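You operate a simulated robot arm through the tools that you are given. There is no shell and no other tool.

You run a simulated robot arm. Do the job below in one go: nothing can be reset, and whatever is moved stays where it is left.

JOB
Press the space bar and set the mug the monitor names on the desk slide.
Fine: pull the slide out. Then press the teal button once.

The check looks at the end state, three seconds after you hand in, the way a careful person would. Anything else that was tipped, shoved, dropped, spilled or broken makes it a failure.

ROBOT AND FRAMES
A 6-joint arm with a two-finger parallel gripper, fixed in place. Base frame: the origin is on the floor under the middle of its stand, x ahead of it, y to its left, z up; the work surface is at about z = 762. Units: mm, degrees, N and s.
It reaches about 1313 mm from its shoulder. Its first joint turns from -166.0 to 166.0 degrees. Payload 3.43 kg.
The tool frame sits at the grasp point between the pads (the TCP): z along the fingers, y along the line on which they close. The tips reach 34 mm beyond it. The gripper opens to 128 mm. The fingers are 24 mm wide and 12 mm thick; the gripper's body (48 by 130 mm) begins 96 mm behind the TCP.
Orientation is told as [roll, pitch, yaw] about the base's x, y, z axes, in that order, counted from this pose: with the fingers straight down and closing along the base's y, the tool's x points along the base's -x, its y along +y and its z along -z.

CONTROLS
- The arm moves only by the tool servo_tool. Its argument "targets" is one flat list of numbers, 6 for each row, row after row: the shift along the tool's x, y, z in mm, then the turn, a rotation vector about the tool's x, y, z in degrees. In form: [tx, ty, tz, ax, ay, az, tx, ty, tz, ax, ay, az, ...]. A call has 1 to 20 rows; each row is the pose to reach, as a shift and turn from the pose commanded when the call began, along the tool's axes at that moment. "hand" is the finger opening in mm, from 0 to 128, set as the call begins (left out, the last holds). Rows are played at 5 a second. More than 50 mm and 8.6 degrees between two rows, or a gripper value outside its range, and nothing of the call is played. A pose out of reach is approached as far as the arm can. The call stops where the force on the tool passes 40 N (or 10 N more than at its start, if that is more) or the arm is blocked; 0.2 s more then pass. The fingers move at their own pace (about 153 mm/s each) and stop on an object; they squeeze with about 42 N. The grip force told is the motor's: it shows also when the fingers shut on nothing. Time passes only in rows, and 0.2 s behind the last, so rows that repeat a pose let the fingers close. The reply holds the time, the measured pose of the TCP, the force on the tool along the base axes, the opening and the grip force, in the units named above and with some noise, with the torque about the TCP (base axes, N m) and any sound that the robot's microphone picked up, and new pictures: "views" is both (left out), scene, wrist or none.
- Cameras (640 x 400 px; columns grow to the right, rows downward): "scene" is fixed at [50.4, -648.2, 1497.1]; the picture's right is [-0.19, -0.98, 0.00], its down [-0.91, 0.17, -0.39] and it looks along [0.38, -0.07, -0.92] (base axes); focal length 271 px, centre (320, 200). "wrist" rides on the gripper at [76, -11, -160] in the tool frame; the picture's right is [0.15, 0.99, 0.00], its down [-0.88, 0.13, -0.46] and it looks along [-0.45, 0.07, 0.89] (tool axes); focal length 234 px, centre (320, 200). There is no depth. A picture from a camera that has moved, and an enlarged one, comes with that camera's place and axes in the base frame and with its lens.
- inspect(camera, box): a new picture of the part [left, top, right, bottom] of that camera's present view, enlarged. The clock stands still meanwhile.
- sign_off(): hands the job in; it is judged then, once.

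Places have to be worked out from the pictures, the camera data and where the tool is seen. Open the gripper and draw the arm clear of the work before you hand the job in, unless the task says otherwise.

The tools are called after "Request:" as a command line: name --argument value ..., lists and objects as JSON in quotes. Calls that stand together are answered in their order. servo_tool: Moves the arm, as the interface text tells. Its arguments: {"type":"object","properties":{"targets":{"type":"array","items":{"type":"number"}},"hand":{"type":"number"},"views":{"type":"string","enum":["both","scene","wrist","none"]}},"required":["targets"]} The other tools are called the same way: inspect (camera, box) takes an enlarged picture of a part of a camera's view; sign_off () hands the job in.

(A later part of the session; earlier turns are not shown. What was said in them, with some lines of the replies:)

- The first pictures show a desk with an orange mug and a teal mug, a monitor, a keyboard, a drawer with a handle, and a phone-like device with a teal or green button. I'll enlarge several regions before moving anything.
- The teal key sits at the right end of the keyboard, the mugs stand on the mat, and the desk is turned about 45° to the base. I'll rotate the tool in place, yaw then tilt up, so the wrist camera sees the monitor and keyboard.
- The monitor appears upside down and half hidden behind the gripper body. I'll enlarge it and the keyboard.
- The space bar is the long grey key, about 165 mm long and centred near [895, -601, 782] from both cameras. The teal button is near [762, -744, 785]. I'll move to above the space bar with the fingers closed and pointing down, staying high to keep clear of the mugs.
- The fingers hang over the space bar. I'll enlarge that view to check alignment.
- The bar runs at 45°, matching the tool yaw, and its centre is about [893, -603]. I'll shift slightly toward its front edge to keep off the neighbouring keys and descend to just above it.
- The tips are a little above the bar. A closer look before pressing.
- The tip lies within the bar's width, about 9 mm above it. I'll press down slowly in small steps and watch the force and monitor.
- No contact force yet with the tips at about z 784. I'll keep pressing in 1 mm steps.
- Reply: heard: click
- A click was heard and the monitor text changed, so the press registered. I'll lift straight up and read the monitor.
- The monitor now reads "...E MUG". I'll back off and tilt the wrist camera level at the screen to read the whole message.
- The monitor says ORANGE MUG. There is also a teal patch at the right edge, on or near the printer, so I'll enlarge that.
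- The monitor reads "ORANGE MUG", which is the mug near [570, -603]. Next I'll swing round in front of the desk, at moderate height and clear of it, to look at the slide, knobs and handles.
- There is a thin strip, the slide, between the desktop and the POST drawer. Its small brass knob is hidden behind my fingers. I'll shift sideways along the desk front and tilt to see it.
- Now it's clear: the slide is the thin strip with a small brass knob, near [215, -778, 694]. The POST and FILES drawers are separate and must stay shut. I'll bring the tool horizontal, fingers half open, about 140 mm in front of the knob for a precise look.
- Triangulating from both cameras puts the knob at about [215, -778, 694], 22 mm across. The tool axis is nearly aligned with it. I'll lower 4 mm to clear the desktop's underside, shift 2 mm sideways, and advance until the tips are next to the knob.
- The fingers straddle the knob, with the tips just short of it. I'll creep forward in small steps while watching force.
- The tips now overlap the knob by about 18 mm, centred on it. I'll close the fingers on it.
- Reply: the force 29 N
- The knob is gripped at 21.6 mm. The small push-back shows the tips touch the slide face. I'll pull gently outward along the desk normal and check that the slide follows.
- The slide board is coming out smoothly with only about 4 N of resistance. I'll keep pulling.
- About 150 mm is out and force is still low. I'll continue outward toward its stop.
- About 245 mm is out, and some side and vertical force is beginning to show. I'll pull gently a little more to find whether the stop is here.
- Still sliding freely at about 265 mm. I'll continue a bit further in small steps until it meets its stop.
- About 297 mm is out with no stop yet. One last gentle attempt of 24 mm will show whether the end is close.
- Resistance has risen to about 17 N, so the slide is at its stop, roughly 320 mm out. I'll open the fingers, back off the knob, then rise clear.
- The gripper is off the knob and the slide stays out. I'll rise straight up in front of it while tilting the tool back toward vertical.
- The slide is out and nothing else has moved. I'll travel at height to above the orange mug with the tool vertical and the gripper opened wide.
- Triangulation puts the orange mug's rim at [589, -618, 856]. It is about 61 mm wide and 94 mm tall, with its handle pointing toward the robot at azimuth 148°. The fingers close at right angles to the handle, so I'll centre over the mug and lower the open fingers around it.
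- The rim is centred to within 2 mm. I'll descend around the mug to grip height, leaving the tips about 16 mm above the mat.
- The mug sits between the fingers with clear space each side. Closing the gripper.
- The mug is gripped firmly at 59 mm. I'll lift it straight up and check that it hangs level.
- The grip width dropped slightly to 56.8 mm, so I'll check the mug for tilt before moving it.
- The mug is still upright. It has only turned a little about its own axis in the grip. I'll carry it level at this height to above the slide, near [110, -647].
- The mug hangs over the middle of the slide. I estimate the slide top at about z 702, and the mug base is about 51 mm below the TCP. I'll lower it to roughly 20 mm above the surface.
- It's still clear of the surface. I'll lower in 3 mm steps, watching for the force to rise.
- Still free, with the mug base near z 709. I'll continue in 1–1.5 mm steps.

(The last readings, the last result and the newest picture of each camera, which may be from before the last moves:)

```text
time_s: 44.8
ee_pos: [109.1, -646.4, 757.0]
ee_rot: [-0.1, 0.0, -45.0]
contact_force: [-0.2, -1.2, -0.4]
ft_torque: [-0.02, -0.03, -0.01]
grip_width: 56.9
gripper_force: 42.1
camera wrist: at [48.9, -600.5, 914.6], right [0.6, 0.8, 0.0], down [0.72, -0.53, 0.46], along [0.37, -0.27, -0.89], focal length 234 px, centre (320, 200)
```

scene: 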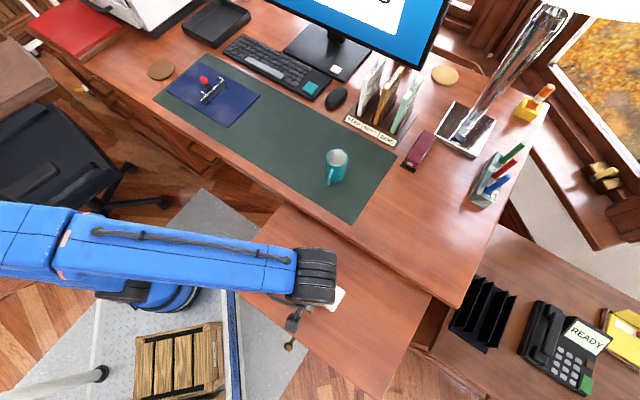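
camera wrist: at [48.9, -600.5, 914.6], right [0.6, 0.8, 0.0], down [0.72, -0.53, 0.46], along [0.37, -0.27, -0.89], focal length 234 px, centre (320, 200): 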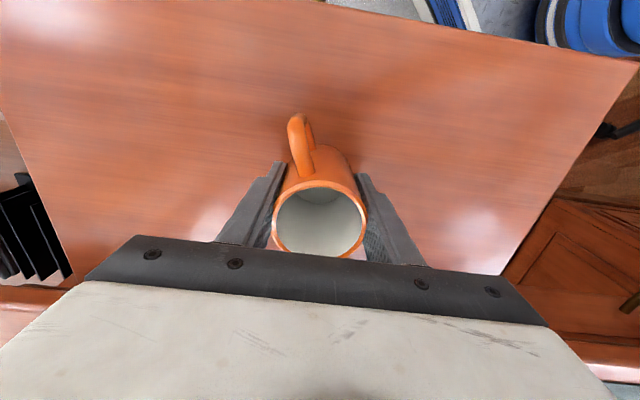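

The weight reading went from -2.6 to -0.4 N, possibly first contact. A couple more half-millimetre steps should confirm it.

Request:
servo_tool --targets '[0, 0, 0.7, 0, 0, 0, 0, 0, 1.4, 0, 0, 0, 0, 0, 1.4, 0, 0, 0]' --views "wrist"

```text
time_s: 45.6
ee_pos: [110.0, -647.2, 757.5]
ee_rot: [-0.2, -0.2, -44.9]
contact_force: [2.6, -0.1, 27.1]
ft_torque: [0.49, -0.22, -0.09]
grip_width: 57.3
gripper_force: 42.0
camera wrist: at [49.0, -600.0, 914.5], right [0.6, 0.8, 0.0], down [0.72, -0.53, 0.46], along [0.37, -0.27, -0.89], focal length 234 px, centre (320, 200)
```

wrist: 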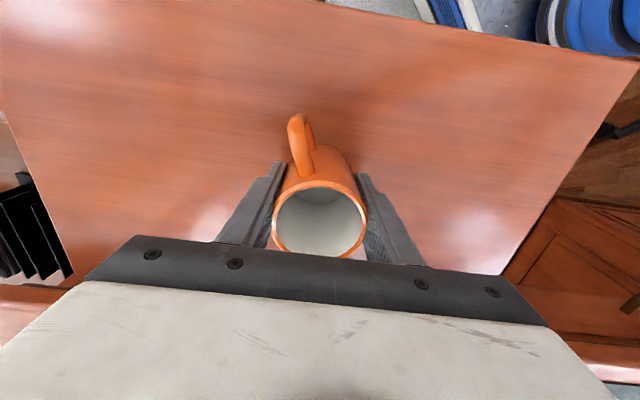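

A 27 N contact: the mug stands on the slide, base at about z 706. I'll relax upward 0.8 mm and check the force.

Request:
servo_tool --targets '[0, 0, -0.8, 0, 0, 0, 0, 0, -0.8, 0, 0, 0]' --views "none"

```text
time_s: 46.2
ee_pos: [109.9, -646.9, 755.8]
ee_rot: [-0.1, -0.1, -44.9]
contact_force: [4.1, -4.6, 22.9]
ft_torque: [0.14, -0.2, -0.05]
grip_width: 56.9
gripper_force: 41.9
```

Force is still about 23 N, so I'll ease up another 0.8 mm before releasing.

Request:
servo_tool --targets '[0, 0, -0.8, 0, 0, 0, 0, 0, -0.8, 0, 0, 0]' --views "none"

```text
time_s: 46.8
ee_pos: [109.9, -646.8, 756.8]
ee_rot: [-0.1, 0.0, -44.9]
contact_force: [4.4, -4.6, 13.8]
ft_torque: [-0.23, -0.25, 0.0]
grip_width: 56.9
gripper_force: 42.1
```

Down to 14 N. One more small relief, then I'll open the fingers slightly.

Request:
servo_tool --targets '[0, 0, -0.8, 0, 0, 0, 0, 0, -0.8, 0, 0, 0]' --views "none"

Request:
servo_tool --targets '[0, 0, 0, 0, 0, 0, 0, 0, 0, 0, 0, 0]' --hand 80

Request:
inspect --camera "wrist" --box '[180, 40, 460, 260]'

```text
time_s: 47.4
ee_pos: [110.3, -645.9, 757.0]
ee_rot: [0.2, 0.0, -45.0]
contact_force: [-0.1, 0.8, -2.0]
ft_torque: [0.01, -0.03, -0.03]
grip_width: 57.1
gripper_force: 41.9
```

```text
time_s: 48.0
ee_pos: [109.5, -647.4, 757.3]
ee_rot: [-0.1, -0.1, -44.9]
contact_force: [-0.4, 0.2, 0.3]
ft_torque: [-0.02, 0.0, 0.0]
grip_width: 79.7
gripper_force: 0.1
camera wrist: at [48.8, -600.4, 915.5], right [0.6, 0.8, 0.0], down [0.72, -0.53, 0.46], along [0.37, -0.27, -0.89], focal length 234 px, centre (320, 200)
```

scene: 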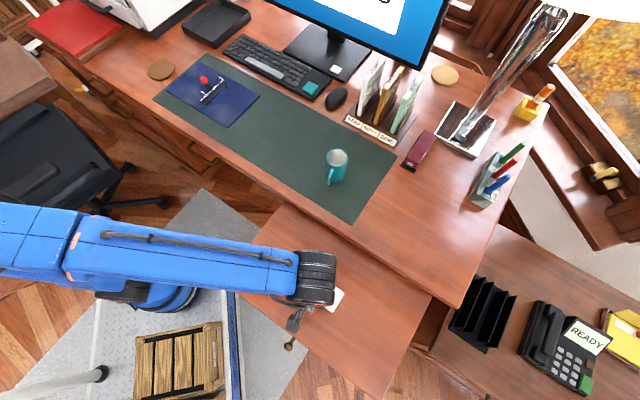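
wrist: 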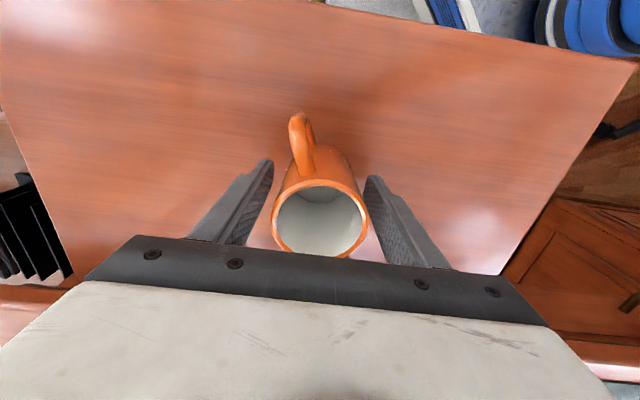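

```text
1.82 times, centred on (320, 150) of wrist
camera zoom: at [48.8, -600.4, 915.5], right [0.6, 0.8, 0.0], down [0.72, -0.53, 0.46], along [0.37, -0.27, -0.89], focal length 426 px, centre (320, 291)
```

zoom: 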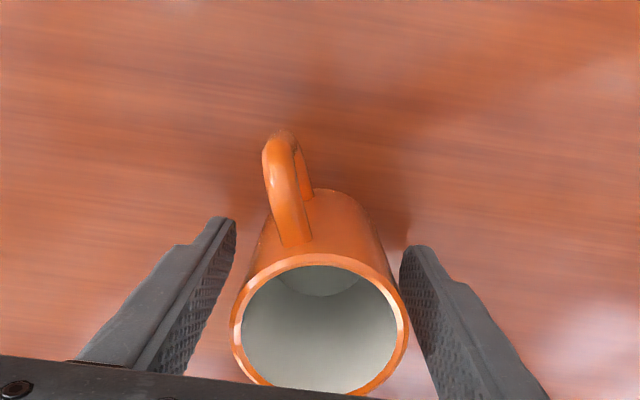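

The mug stands free on the slide. I'll open wider and rise straight up off it.

Request:
servo_tool --targets '[0, 0, 0, 0, 0, 0, 0, 0, 0, 0, 0, 0, 0, 0, -20, 0, 0, 0, 0, 0, -50, 0, 0, 0, 0, 0, -90, 0, 0, 0, 0, 0, -130, 0, 0, 0, 0, 0, -175, 0, 0, 0, 0, 0, -220, 0, 0, 0]' --hand 116

Request:
inspect --camera "wrist" --box '[160, 20, 480, 240]'

```text
time_s: 49.8
ee_pos: [110.2, -645.2, 977.3]
ee_rot: [0.0, 0.0, -44.9]
contact_force: [-0.9, -0.7, 0.7]
ft_torque: [0.06, -0.04, -0.01]
grip_width: 116.0
gripper_force: 0.1
camera wrist: at [48.9, -600.0, 1135.6], right [0.6, 0.8, 0.0], down [0.72, -0.53, 0.46], along [0.37, -0.27, -0.89], focal length 234 px, centre (320, 200)
```

scene: 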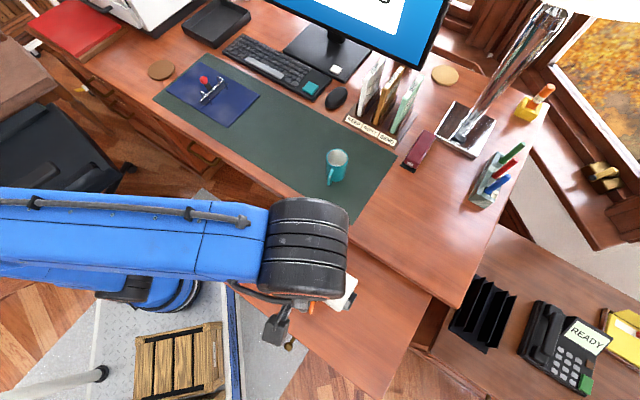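
wrist: 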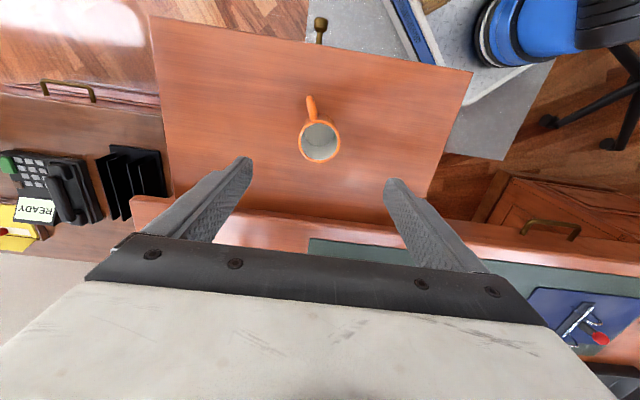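

```text
1.82 times, centred on (320, 130) of wrist
camera zoom: at [48.9, -600.0, 1135.6], right [0.6, 0.8, 0.0], down [0.72, -0.53, 0.46], along [0.37, -0.27, -0.89], focal length 426 px, centre (320, 327)
```

zoom: 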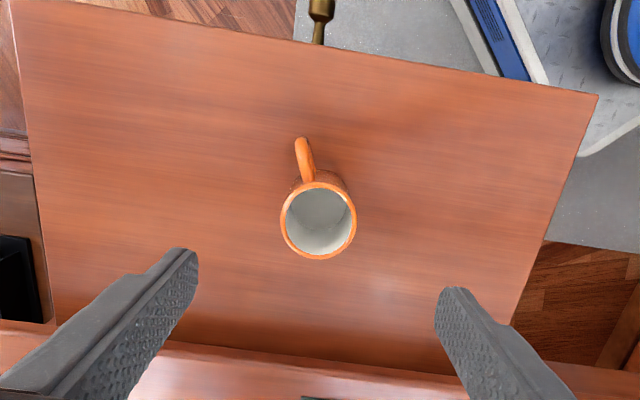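

The orange mug stands upright in the middle of the slide. Next is the teal button on the keyboard, near [765, -747, 785] from several views. I'll travel at height to above it with the fingers closed.

Request:
servo_tool --targets '[-35.7, 26.1, 1.8, 0, 0, 0, -71.4, 52.2, 3.6, 0, 0, 0, -107.1, 78.3, 5.4, 0, 0, 0, -142.8, 104.4, 7.2, 0, 0, 0, -178.5, 130.5, 9, 0, 0, 0, -214.1, 156.5, 10.8, 0, 0, 0, -249.8, 182.6, 12.6, 0, 0, 0, -285.5, 208.7, 14.4, 0, 0, 0, -321.2, 234.8, 16.2, 0, 0, 0, -356.9, 260.9, 18, 0, 0, 0, -392.6, 287, 19.8, 0, 0, 0, -428.3, 313.1, 21.6, 0, 0, 0, -464, 339.2, 23.4, 0, 0, 0, -499.7, 365.3, 25.2, 0, 0, 0, -535.4, 391.4, 27, 0, 0, 0]' --hand 0

Request:
inspect --camera "wrist" --box '[240, 90, 400, 210]'

Request:
inspect --camera "scene" --box '[220, 180, 440, 400]'

```text
time_s: 53.0
ee_pos: [764.3, -748.0, 951.8]
ee_rot: [0.0, -0.2, -45.1]
contact_force: [-0.7, 0.2, 0.7]
ft_torque: [-0.06, -0.05, 0.02]
grip_width: 0.0
gripper_force: 32.8
camera wrist: at [703.4, -700.8, 1109.0], right [0.6, 0.8, 0.0], down [0.71, -0.53, 0.46], along [0.37, -0.27, -0.89], focal length 234 px, centre (320, 200)
```

scene: 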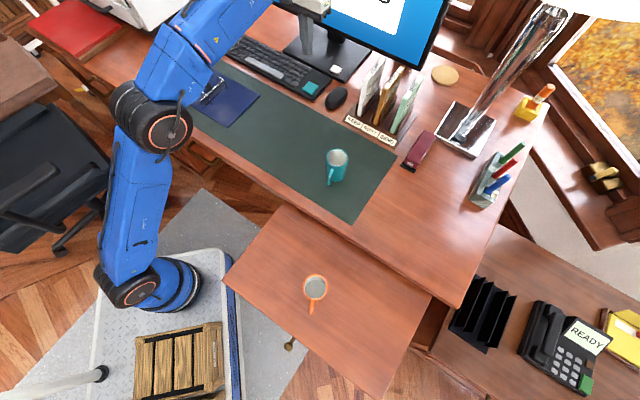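
wrist: 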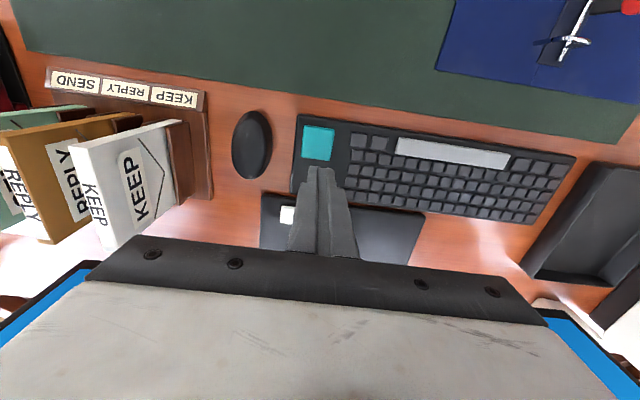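

```text
3.33 times, centred on (320, 150) of wrist
camera zoom: at [703.4, -700.8, 1109.0], right [0.6, 0.8, 0.0], down [0.71, -0.53, 0.46], along [0.37, -0.27, -0.89], focal length 781 px, centre (320, 367)
```

zoom: 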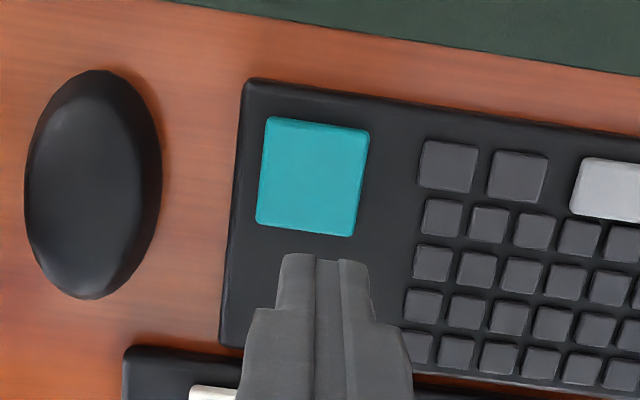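

```text
1.82 times, centred on (330, 290) of scene
camera zoom: at [50.4, -648.2, 1497.1], right [-0.19, -0.98, 0.0], down [-0.91, 0.17, -0.39], along [0.38, -0.07, -0.92], focal length 493 px, centre (302, 36)
```

zoom: 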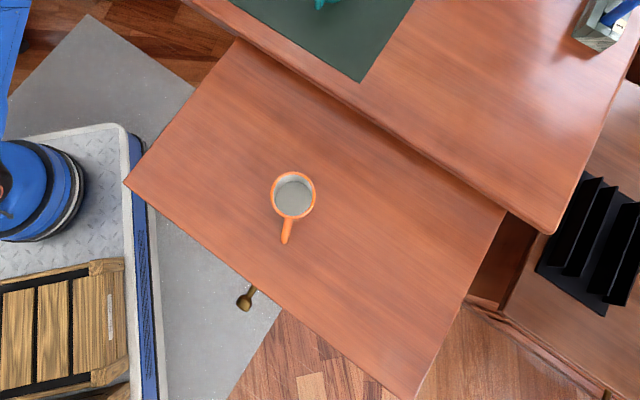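

The mug remains upright on the slide. The teal button, about 42 mm square, is under the tool with a 3 mm offset. I'll correct that and lower to just above it.

Request:
servo_tool --targets '[-2, -2.7, 35, 0, 0, 0, -2, -2.7, 75, 0, 0, 0, -2, -2.7, 105, 0, 0, 0, -2, -2.7, 117, 0, 0, 0]'

Request:
inspect --camera "wrist" --box '[240, 110, 400, 230]'

Request:
inspect --camera "scene" --box '[260, 20, 380, 120]'

```text
time_s: 54.0
ee_pos: [764.6, -752.1, 832.2]
ee_rot: [0.0, -0.1, -44.9]
contact_force: [-0.2, 0.3, 0.4]
ft_torque: [0.01, 0.04, -0.01]
grip_width: 0.0
gripper_force: 32.6
camera wrist: at [703.9, -705.2, 991.1], right [0.6, 0.8, 0.0], down [0.72, -0.53, 0.46], along [0.37, -0.27, -0.89], focal length 234 px, centre (320, 200)
```

scene: 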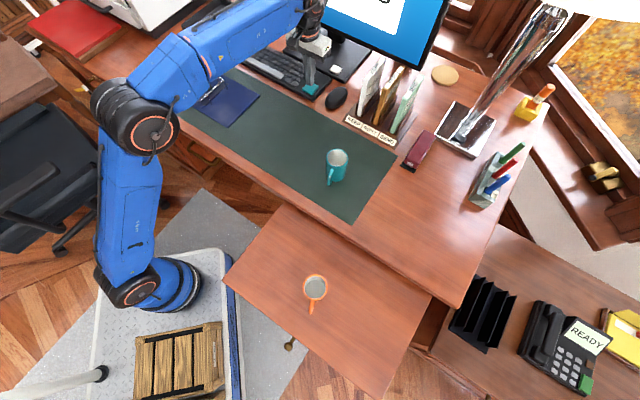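
wrist: 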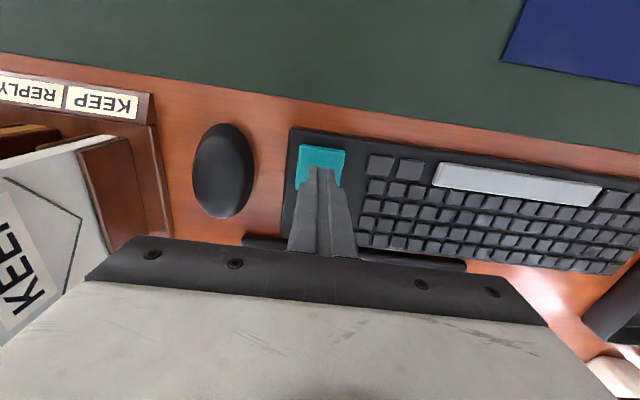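

```text
3.33 times, centred on (320, 170) of wrist
camera zoom: at [703.9, -705.2, 991.1], right [0.6, 0.8, 0.0], down [0.72, -0.53, 0.46], along [0.37, -0.27, -0.89], focal length 781 px, centre (320, 300)
```

zoom: 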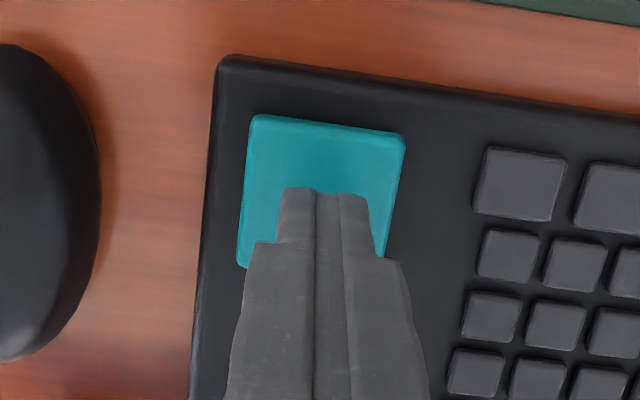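

```text
4.00 times, centred on (320, 70) of scene
camera zoom: at [50.4, -648.2, 1497.1], right [-0.19, -0.98, 0.0], down [-0.91, 0.17, -0.39], along [0.38, -0.07, -0.92], focal length 1085 px, centre (320, 720)
```

zoom: 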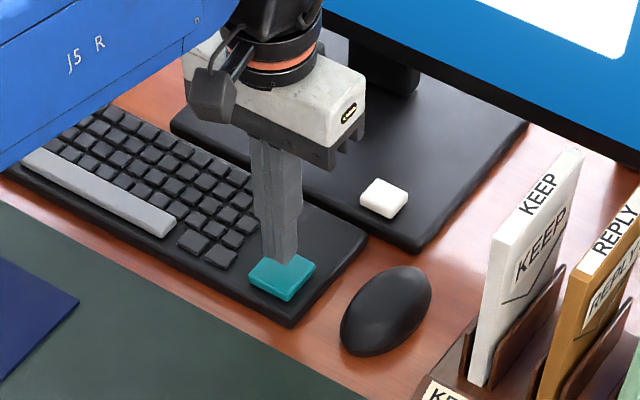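

The tip is over the button, a bit toward its far edge. I'll shift 3 mm toward the near side and press down in small steps, listening for the click.

Request:
servo_tool --targets '[3, 0.5, 3, 0, 0, 0, 3, 0.5, 6, 0, 0, 0, 3, 0.5, 8, 0, 0, 0, 3, 0.5, 9, 0, 0, 0, 3, 0.5, 10, 0, 0, 0]'

```text
time_s: 55.2
ee_pos: [762.3, -748.6, 824.2]
ee_rot: [0.0, 0.0, -44.9]
contact_force: [0.0, 0.0, -0.2]
ft_torque: [0.03, 0.0, 0.01]
grip_width: 0.2
gripper_force: 32.9
camera wrist: at [701.9, -702.5, 981.5], right [0.6, 0.8, 0.0], down [0.72, -0.53, 0.46], along [0.37, -0.27, -0.89], focal length 234 px, centre (320, 200)
```

scene: 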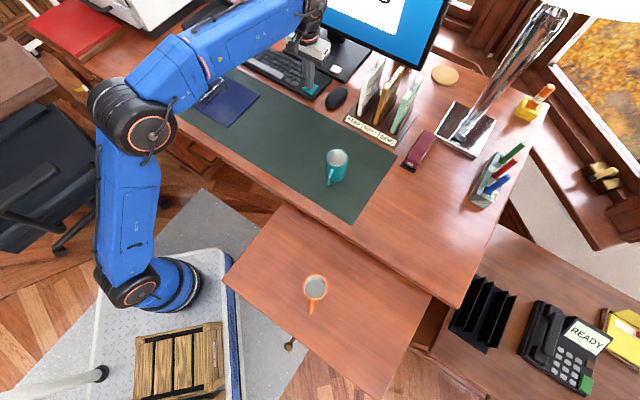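
wrist: 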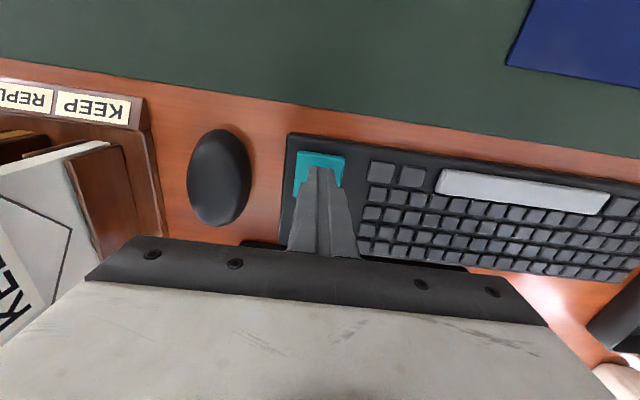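

No contact yet at tip height about 790. I'll continue down in 1 mm steps.

Request:
servo_tool --targets '[0, 0, 1, 0, 0, 0, 0, 0, 2, 0, 0, 0, 0, 0, 3, 0, 0, 0, 0, 0, 4, 0, 0, 0]' --views "wrist"

```text
time_s: 56.2
ee_pos: [762.6, -749.4, 820.3]
ee_rot: [0.0, 0.0, -44.9]
contact_force: [0.3, -0.9, 1.3]
ft_torque: [0.04, -0.02, 0.0]
grip_width: 0.0
gripper_force: 33.0
camera wrist: at [701.8, -702.6, 977.3], right [0.6, 0.8, 0.0], down [0.72, -0.53, 0.46], along [0.37, -0.27, -0.89], focal length 234 px, centre (320, 200)
```

wrist: 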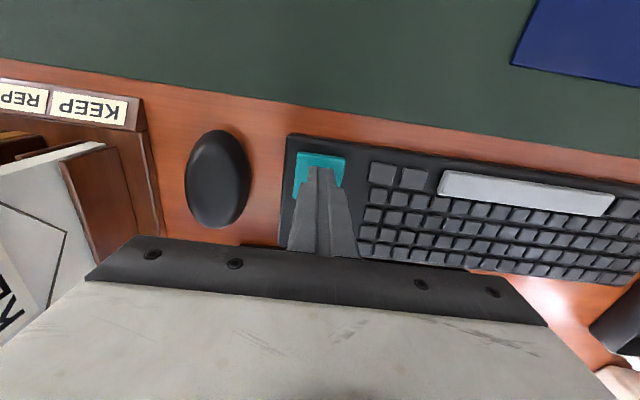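

A light 1.3 N reading suggests the button is just being touched, with no click yet. I'll continue by 1 mm steps.

Request:
servo_tool --targets '[0, 0, 1, 0, 0, 0, 0, 0, 2, 0, 0, 0]' --views "wrist"

```text
time_s: 56.8
ee_pos: [761.9, -749.5, 817.6]
ee_rot: [0.0, 0.0, -44.9]
contact_force: [-0.4, -0.7, 2.6]
ft_torque: [-0.04, 0.01, -0.03]
grip_width: 0.0
gripper_force: 33.3
heard: click
camera wrist: at [701.8, -702.5, 975.6], right [0.6, 0.8, 0.0], down [0.72, -0.53, 0.46], along [0.37, -0.27, -0.89], focal length 234 px, centre (320, 200)
```

wrist: 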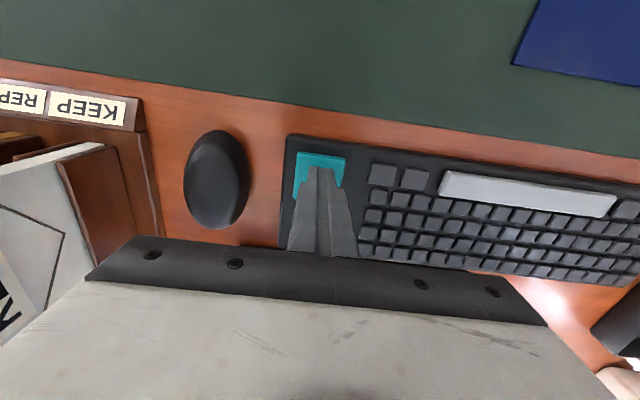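

Click heard: the teal button registered once. I'll lift straight up at once and check the whole scene.

Request:
servo_tool --targets '[0, 0, -15, 0, 0, 0, 0, 0, -50, 0, 0, 0, 0, 0, -90, 0, 0, 0, 0, 0, -135, 0, 0, 0, 0, 0, -180, 0, 0, 0]'

Request:
inspect --camera "scene" --box '[240, 0, 460, 130]'

Request:
inspect --camera "wrist" --box '[200, 60, 520, 240]'

```text
time_s: 58.0
ee_pos: [762.9, -747.0, 996.1]
ee_rot: [0.0, -0.2, -44.9]
contact_force: [-1.1, 0.9, 0.7]
ft_torque: [0.0, -0.01, 0.0]
grip_width: 0.0
gripper_force: 32.4
camera wrist: at [701.7, -700.3, 1154.6], right [0.59, 0.8, 0.0], down [0.71, -0.53, 0.46], along [0.37, -0.27, -0.89], focal length 234 px, centre (320, 200)
```

scene: 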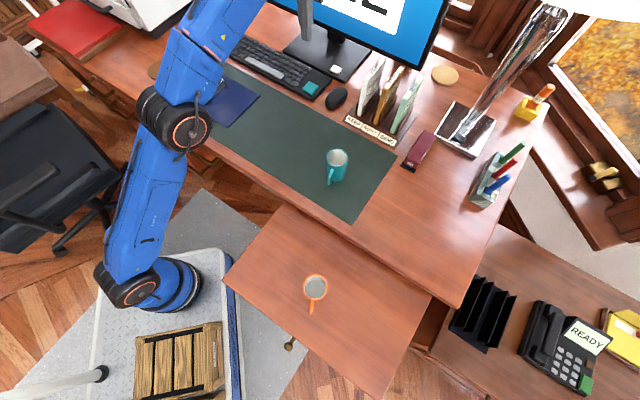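
wrist: 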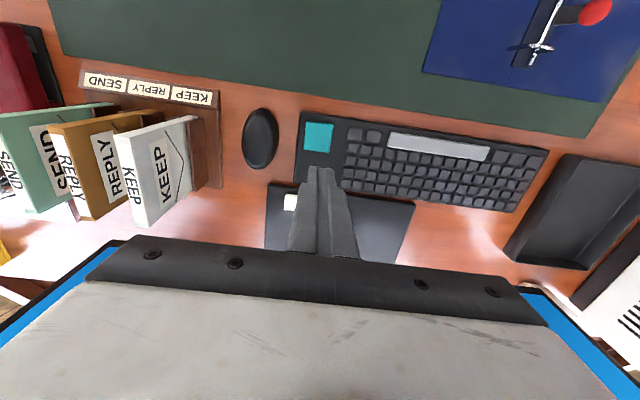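

```text
2.91 times, centred on (350, 65) of scene
camera zoom: at [50.4, -648.2, 1497.1], right [-0.19, -0.98, 0.0], down [-0.91, 0.17, -0.39], along [0.38, -0.07, -0.92], focal length 789 px, centre (233, 593)
```

zoom: 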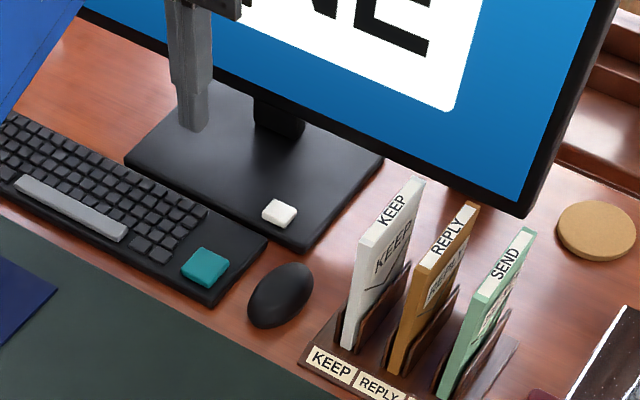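

```text
2.00 times, centred on (360, 150) of wrist
camera zoom: at [701.7, -700.3, 1154.6], right [0.59, 0.8, 0.0], down [0.71, -0.53, 0.46], along [0.37, -0.27, -0.89], focal length 468 px, centre (240, 300)
```

zoom: 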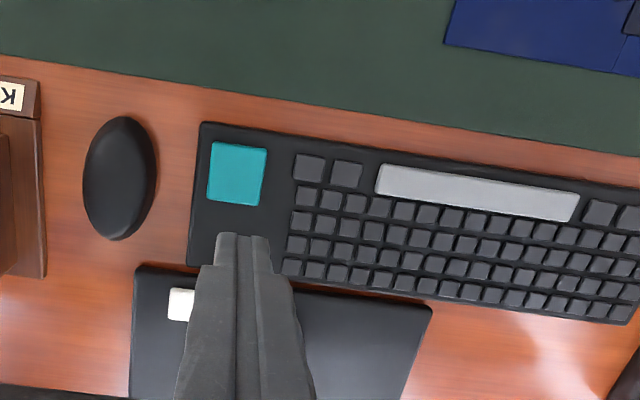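

The monitor now shows "...NE", presumably DONE. Everything else looks unchanged. I'll draw the arm back to a high, clear position near the start pose.

Request:
servo_tool --targets '[41.9, -16.1, -6.8, 0, 0, 0, 83.8, -32.2, -13.6, 0, 0, 0, 125.6, -48.3, -20.3, 0, 0, 0, 167.5, -64.4, -27.1, 0, 0, 0, 209.4, -80.6, -33.9, 0, 0, 0, 251.3, -96.7, -40.7, 0, 0, 0, 293.1, -112.8, -47.4, 0, 0, 0, 335, -128.9, -54.2, 0, 0, 0, 376.9, -145, -61, 0, 0, 0]' --views "none"

Request:
servo_tool --targets '[0, 0, 0, 0, 0, 0, 0, 0, 0, 0, 0, 0, 0, 0, 0, 0, 0, 0, 0, 0, 0, 0, 0, 0]' --hand 128

Request:
inspect --camera "scene" --box '[220, 180, 440, 400]'

Request:
inspect --camera "scene" --box '[180, 0, 460, 180]'

Request:
inspect --camera "scene" --box '[400, 60, 640, 400]'

```text
time_s: 60.0
ee_pos: [393.3, -585.0, 1059.1]
ee_rot: [0.0, 0.0, -44.9]
contact_force: [0.0, -0.5, -1.2]
ft_torque: [0.05, 0.01, 0.03]
grip_width: 0.0
gripper_force: 33.3
```

```text
time_s: 61.0
ee_pos: [393.3, -585.1, 1058.8]
ee_rot: [0.0, 0.0, -44.9]
contact_force: [-0.5, 0.1, -0.2]
ft_torque: [0.01, 0.02, -0.01]
grip_width: 127.9
gripper_force: 0.0
camera wrist: at [332.8, -538.9, 1216.2], right [0.6, 0.8, 0.0], down [0.72, -0.53, 0.46], along [0.37, -0.27, -0.89], focal length 234 px, centre (320, 200)
```

scene: 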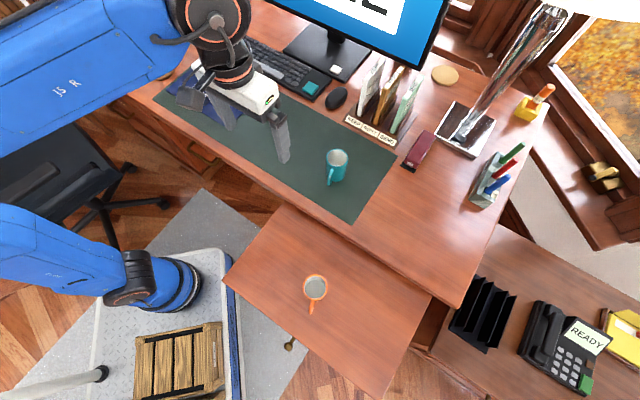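
wrist: 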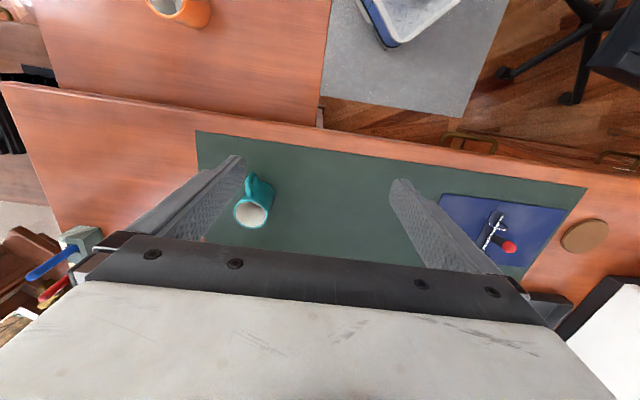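

```text
1.82 times, centred on (330, 290) of scene
camera zoom: at [50.4, -648.2, 1497.1], right [-0.19, -0.98, 0.0], down [-0.91, 0.17, -0.39], along [0.38, -0.07, -0.92], focal length 493 px, centre (302, 36)
```

zoom: 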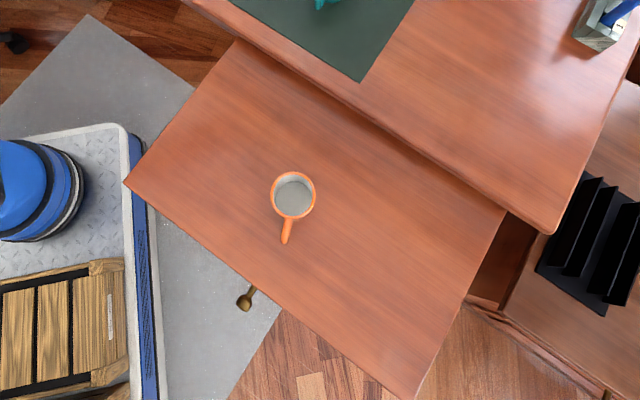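

```text
2.22 times, centred on (320, 90) of scene
camera zoom: at [50.4, -648.2, 1497.1], right [-0.19, -0.98, 0.0], down [-0.91, 0.17, -0.39], along [0.38, -0.07, -0.92], focal length 603 px, centre (320, 444)
```

zoom: 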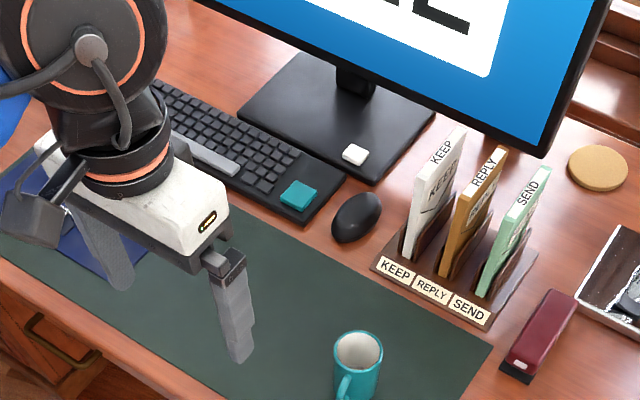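

```text
1.18 times, centred on (520, 230) of scene
camera zoom: at [50.4, -648.2, 1497.1], right [-0.19, -0.98, 0.0], down [-0.91, 0.17, -0.39], along [0.38, -0.07, -0.92], focal length 319 px, centre (85, 165)
```

zoom: 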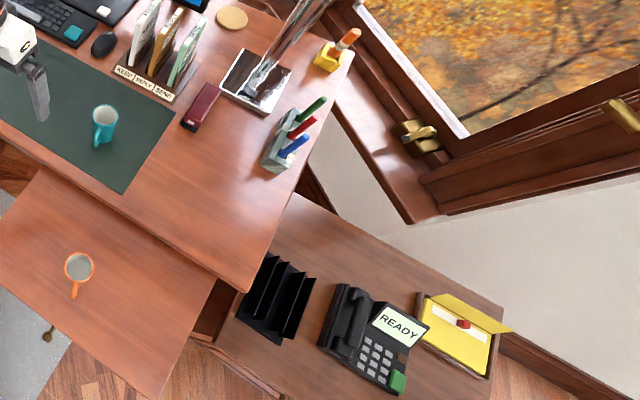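

The orange mug is upright on the extended slide, the drawers are shut and the other items are where they were. For certainty I'll tilt the wrist camera, in clear air, to read the full monitor message.

Request:
servo_tool --targets '[0, 0, 0, 0, -8, 0, 0, 0, 0, 0, -16, 0, 0, 0, 0, 0, -24, 0, 0, 0, 0, 0, -32, 0, 0, 0, 0, 0, -40, 0, 0, 0, 0, 0, -48, 0, 0, 0, 0, 0, -56, 0, 0, 0, 0, 0, -64, 0, 0, 0, 0, 0, -70, 0]'

Request:
inspect --camera "wrist" --box '[200, 60, 480, 240]'

```text
time_s: 63.0
ee_pos: [393.0, -585.2, 1059.1]
ee_rot: [-0.3, -70.1, -44.8]
contact_force: [0.6, -0.1, 0.5]
ft_torque: [0.03, 0.01, -0.03]
grip_width: 127.9
gripper_force: 0.1
camera wrist: at [261.5, -468.0, 1040.0], right [0.66, 0.73, -0.14], down [0.0, 0.18, 0.98], along [0.75, -0.65, 0.12], focal length 234 px, centre (320, 200)
```

scene: 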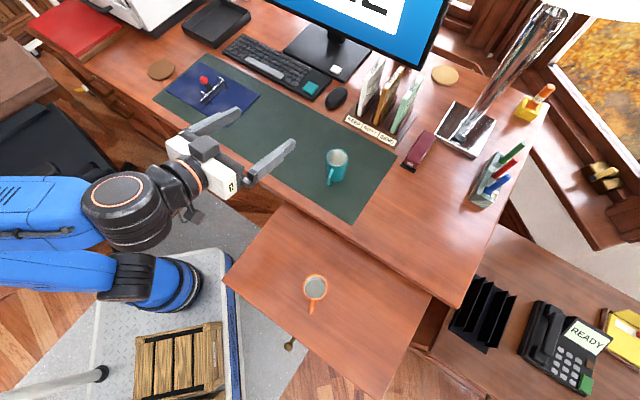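
wrist: 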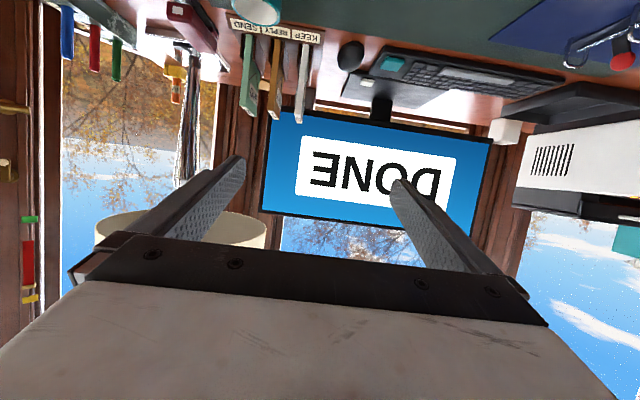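

```text
2.22 times, centred on (340, 150) of wrist
camera zoom: at [261.5, -468.0, 1040.0], right [0.66, 0.73, -0.14], down [0.0, 0.18, 0.98], along [0.75, -0.65, 0.12], focal length 520 px, centre (276, 311)
```

zoom: 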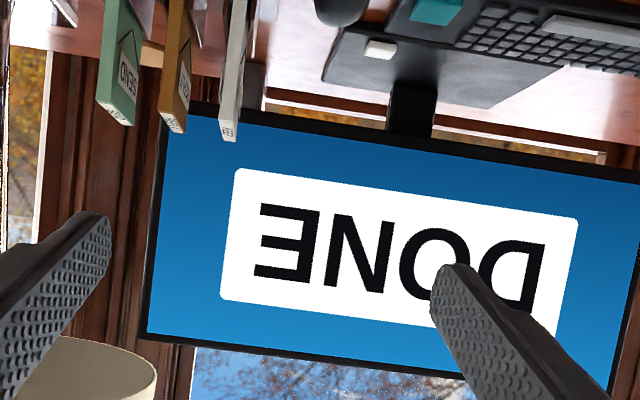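

The monitor reads "DONE". The orange mug stands on the pulled-out slide, the gripper is open, and the arm is high and clear of everything, so I'm handing the job in.

Request:
sign_off

```text
The job is handed in.
```

The job is done and handed in. The monitor read "DONE" just before I signed off.

- **Space bar:** I pressed it once and heard a click. The monitor then named the orange mug.
- **Slide:** I pulled it out by its brass knob about 320 mm, until it met resistance. The POST and FILES drawers stayed shut.
- **Mug:** The orange mug stands upright near the middle of the slide. It turned slightly about its own axis in the grip but did not tip.
- **Teal button:** I pressed the teal button on the keyboard once, with a single click.

In the last pictures nothing else had moved. The gripper is open and the arm is high and clear of the desk.
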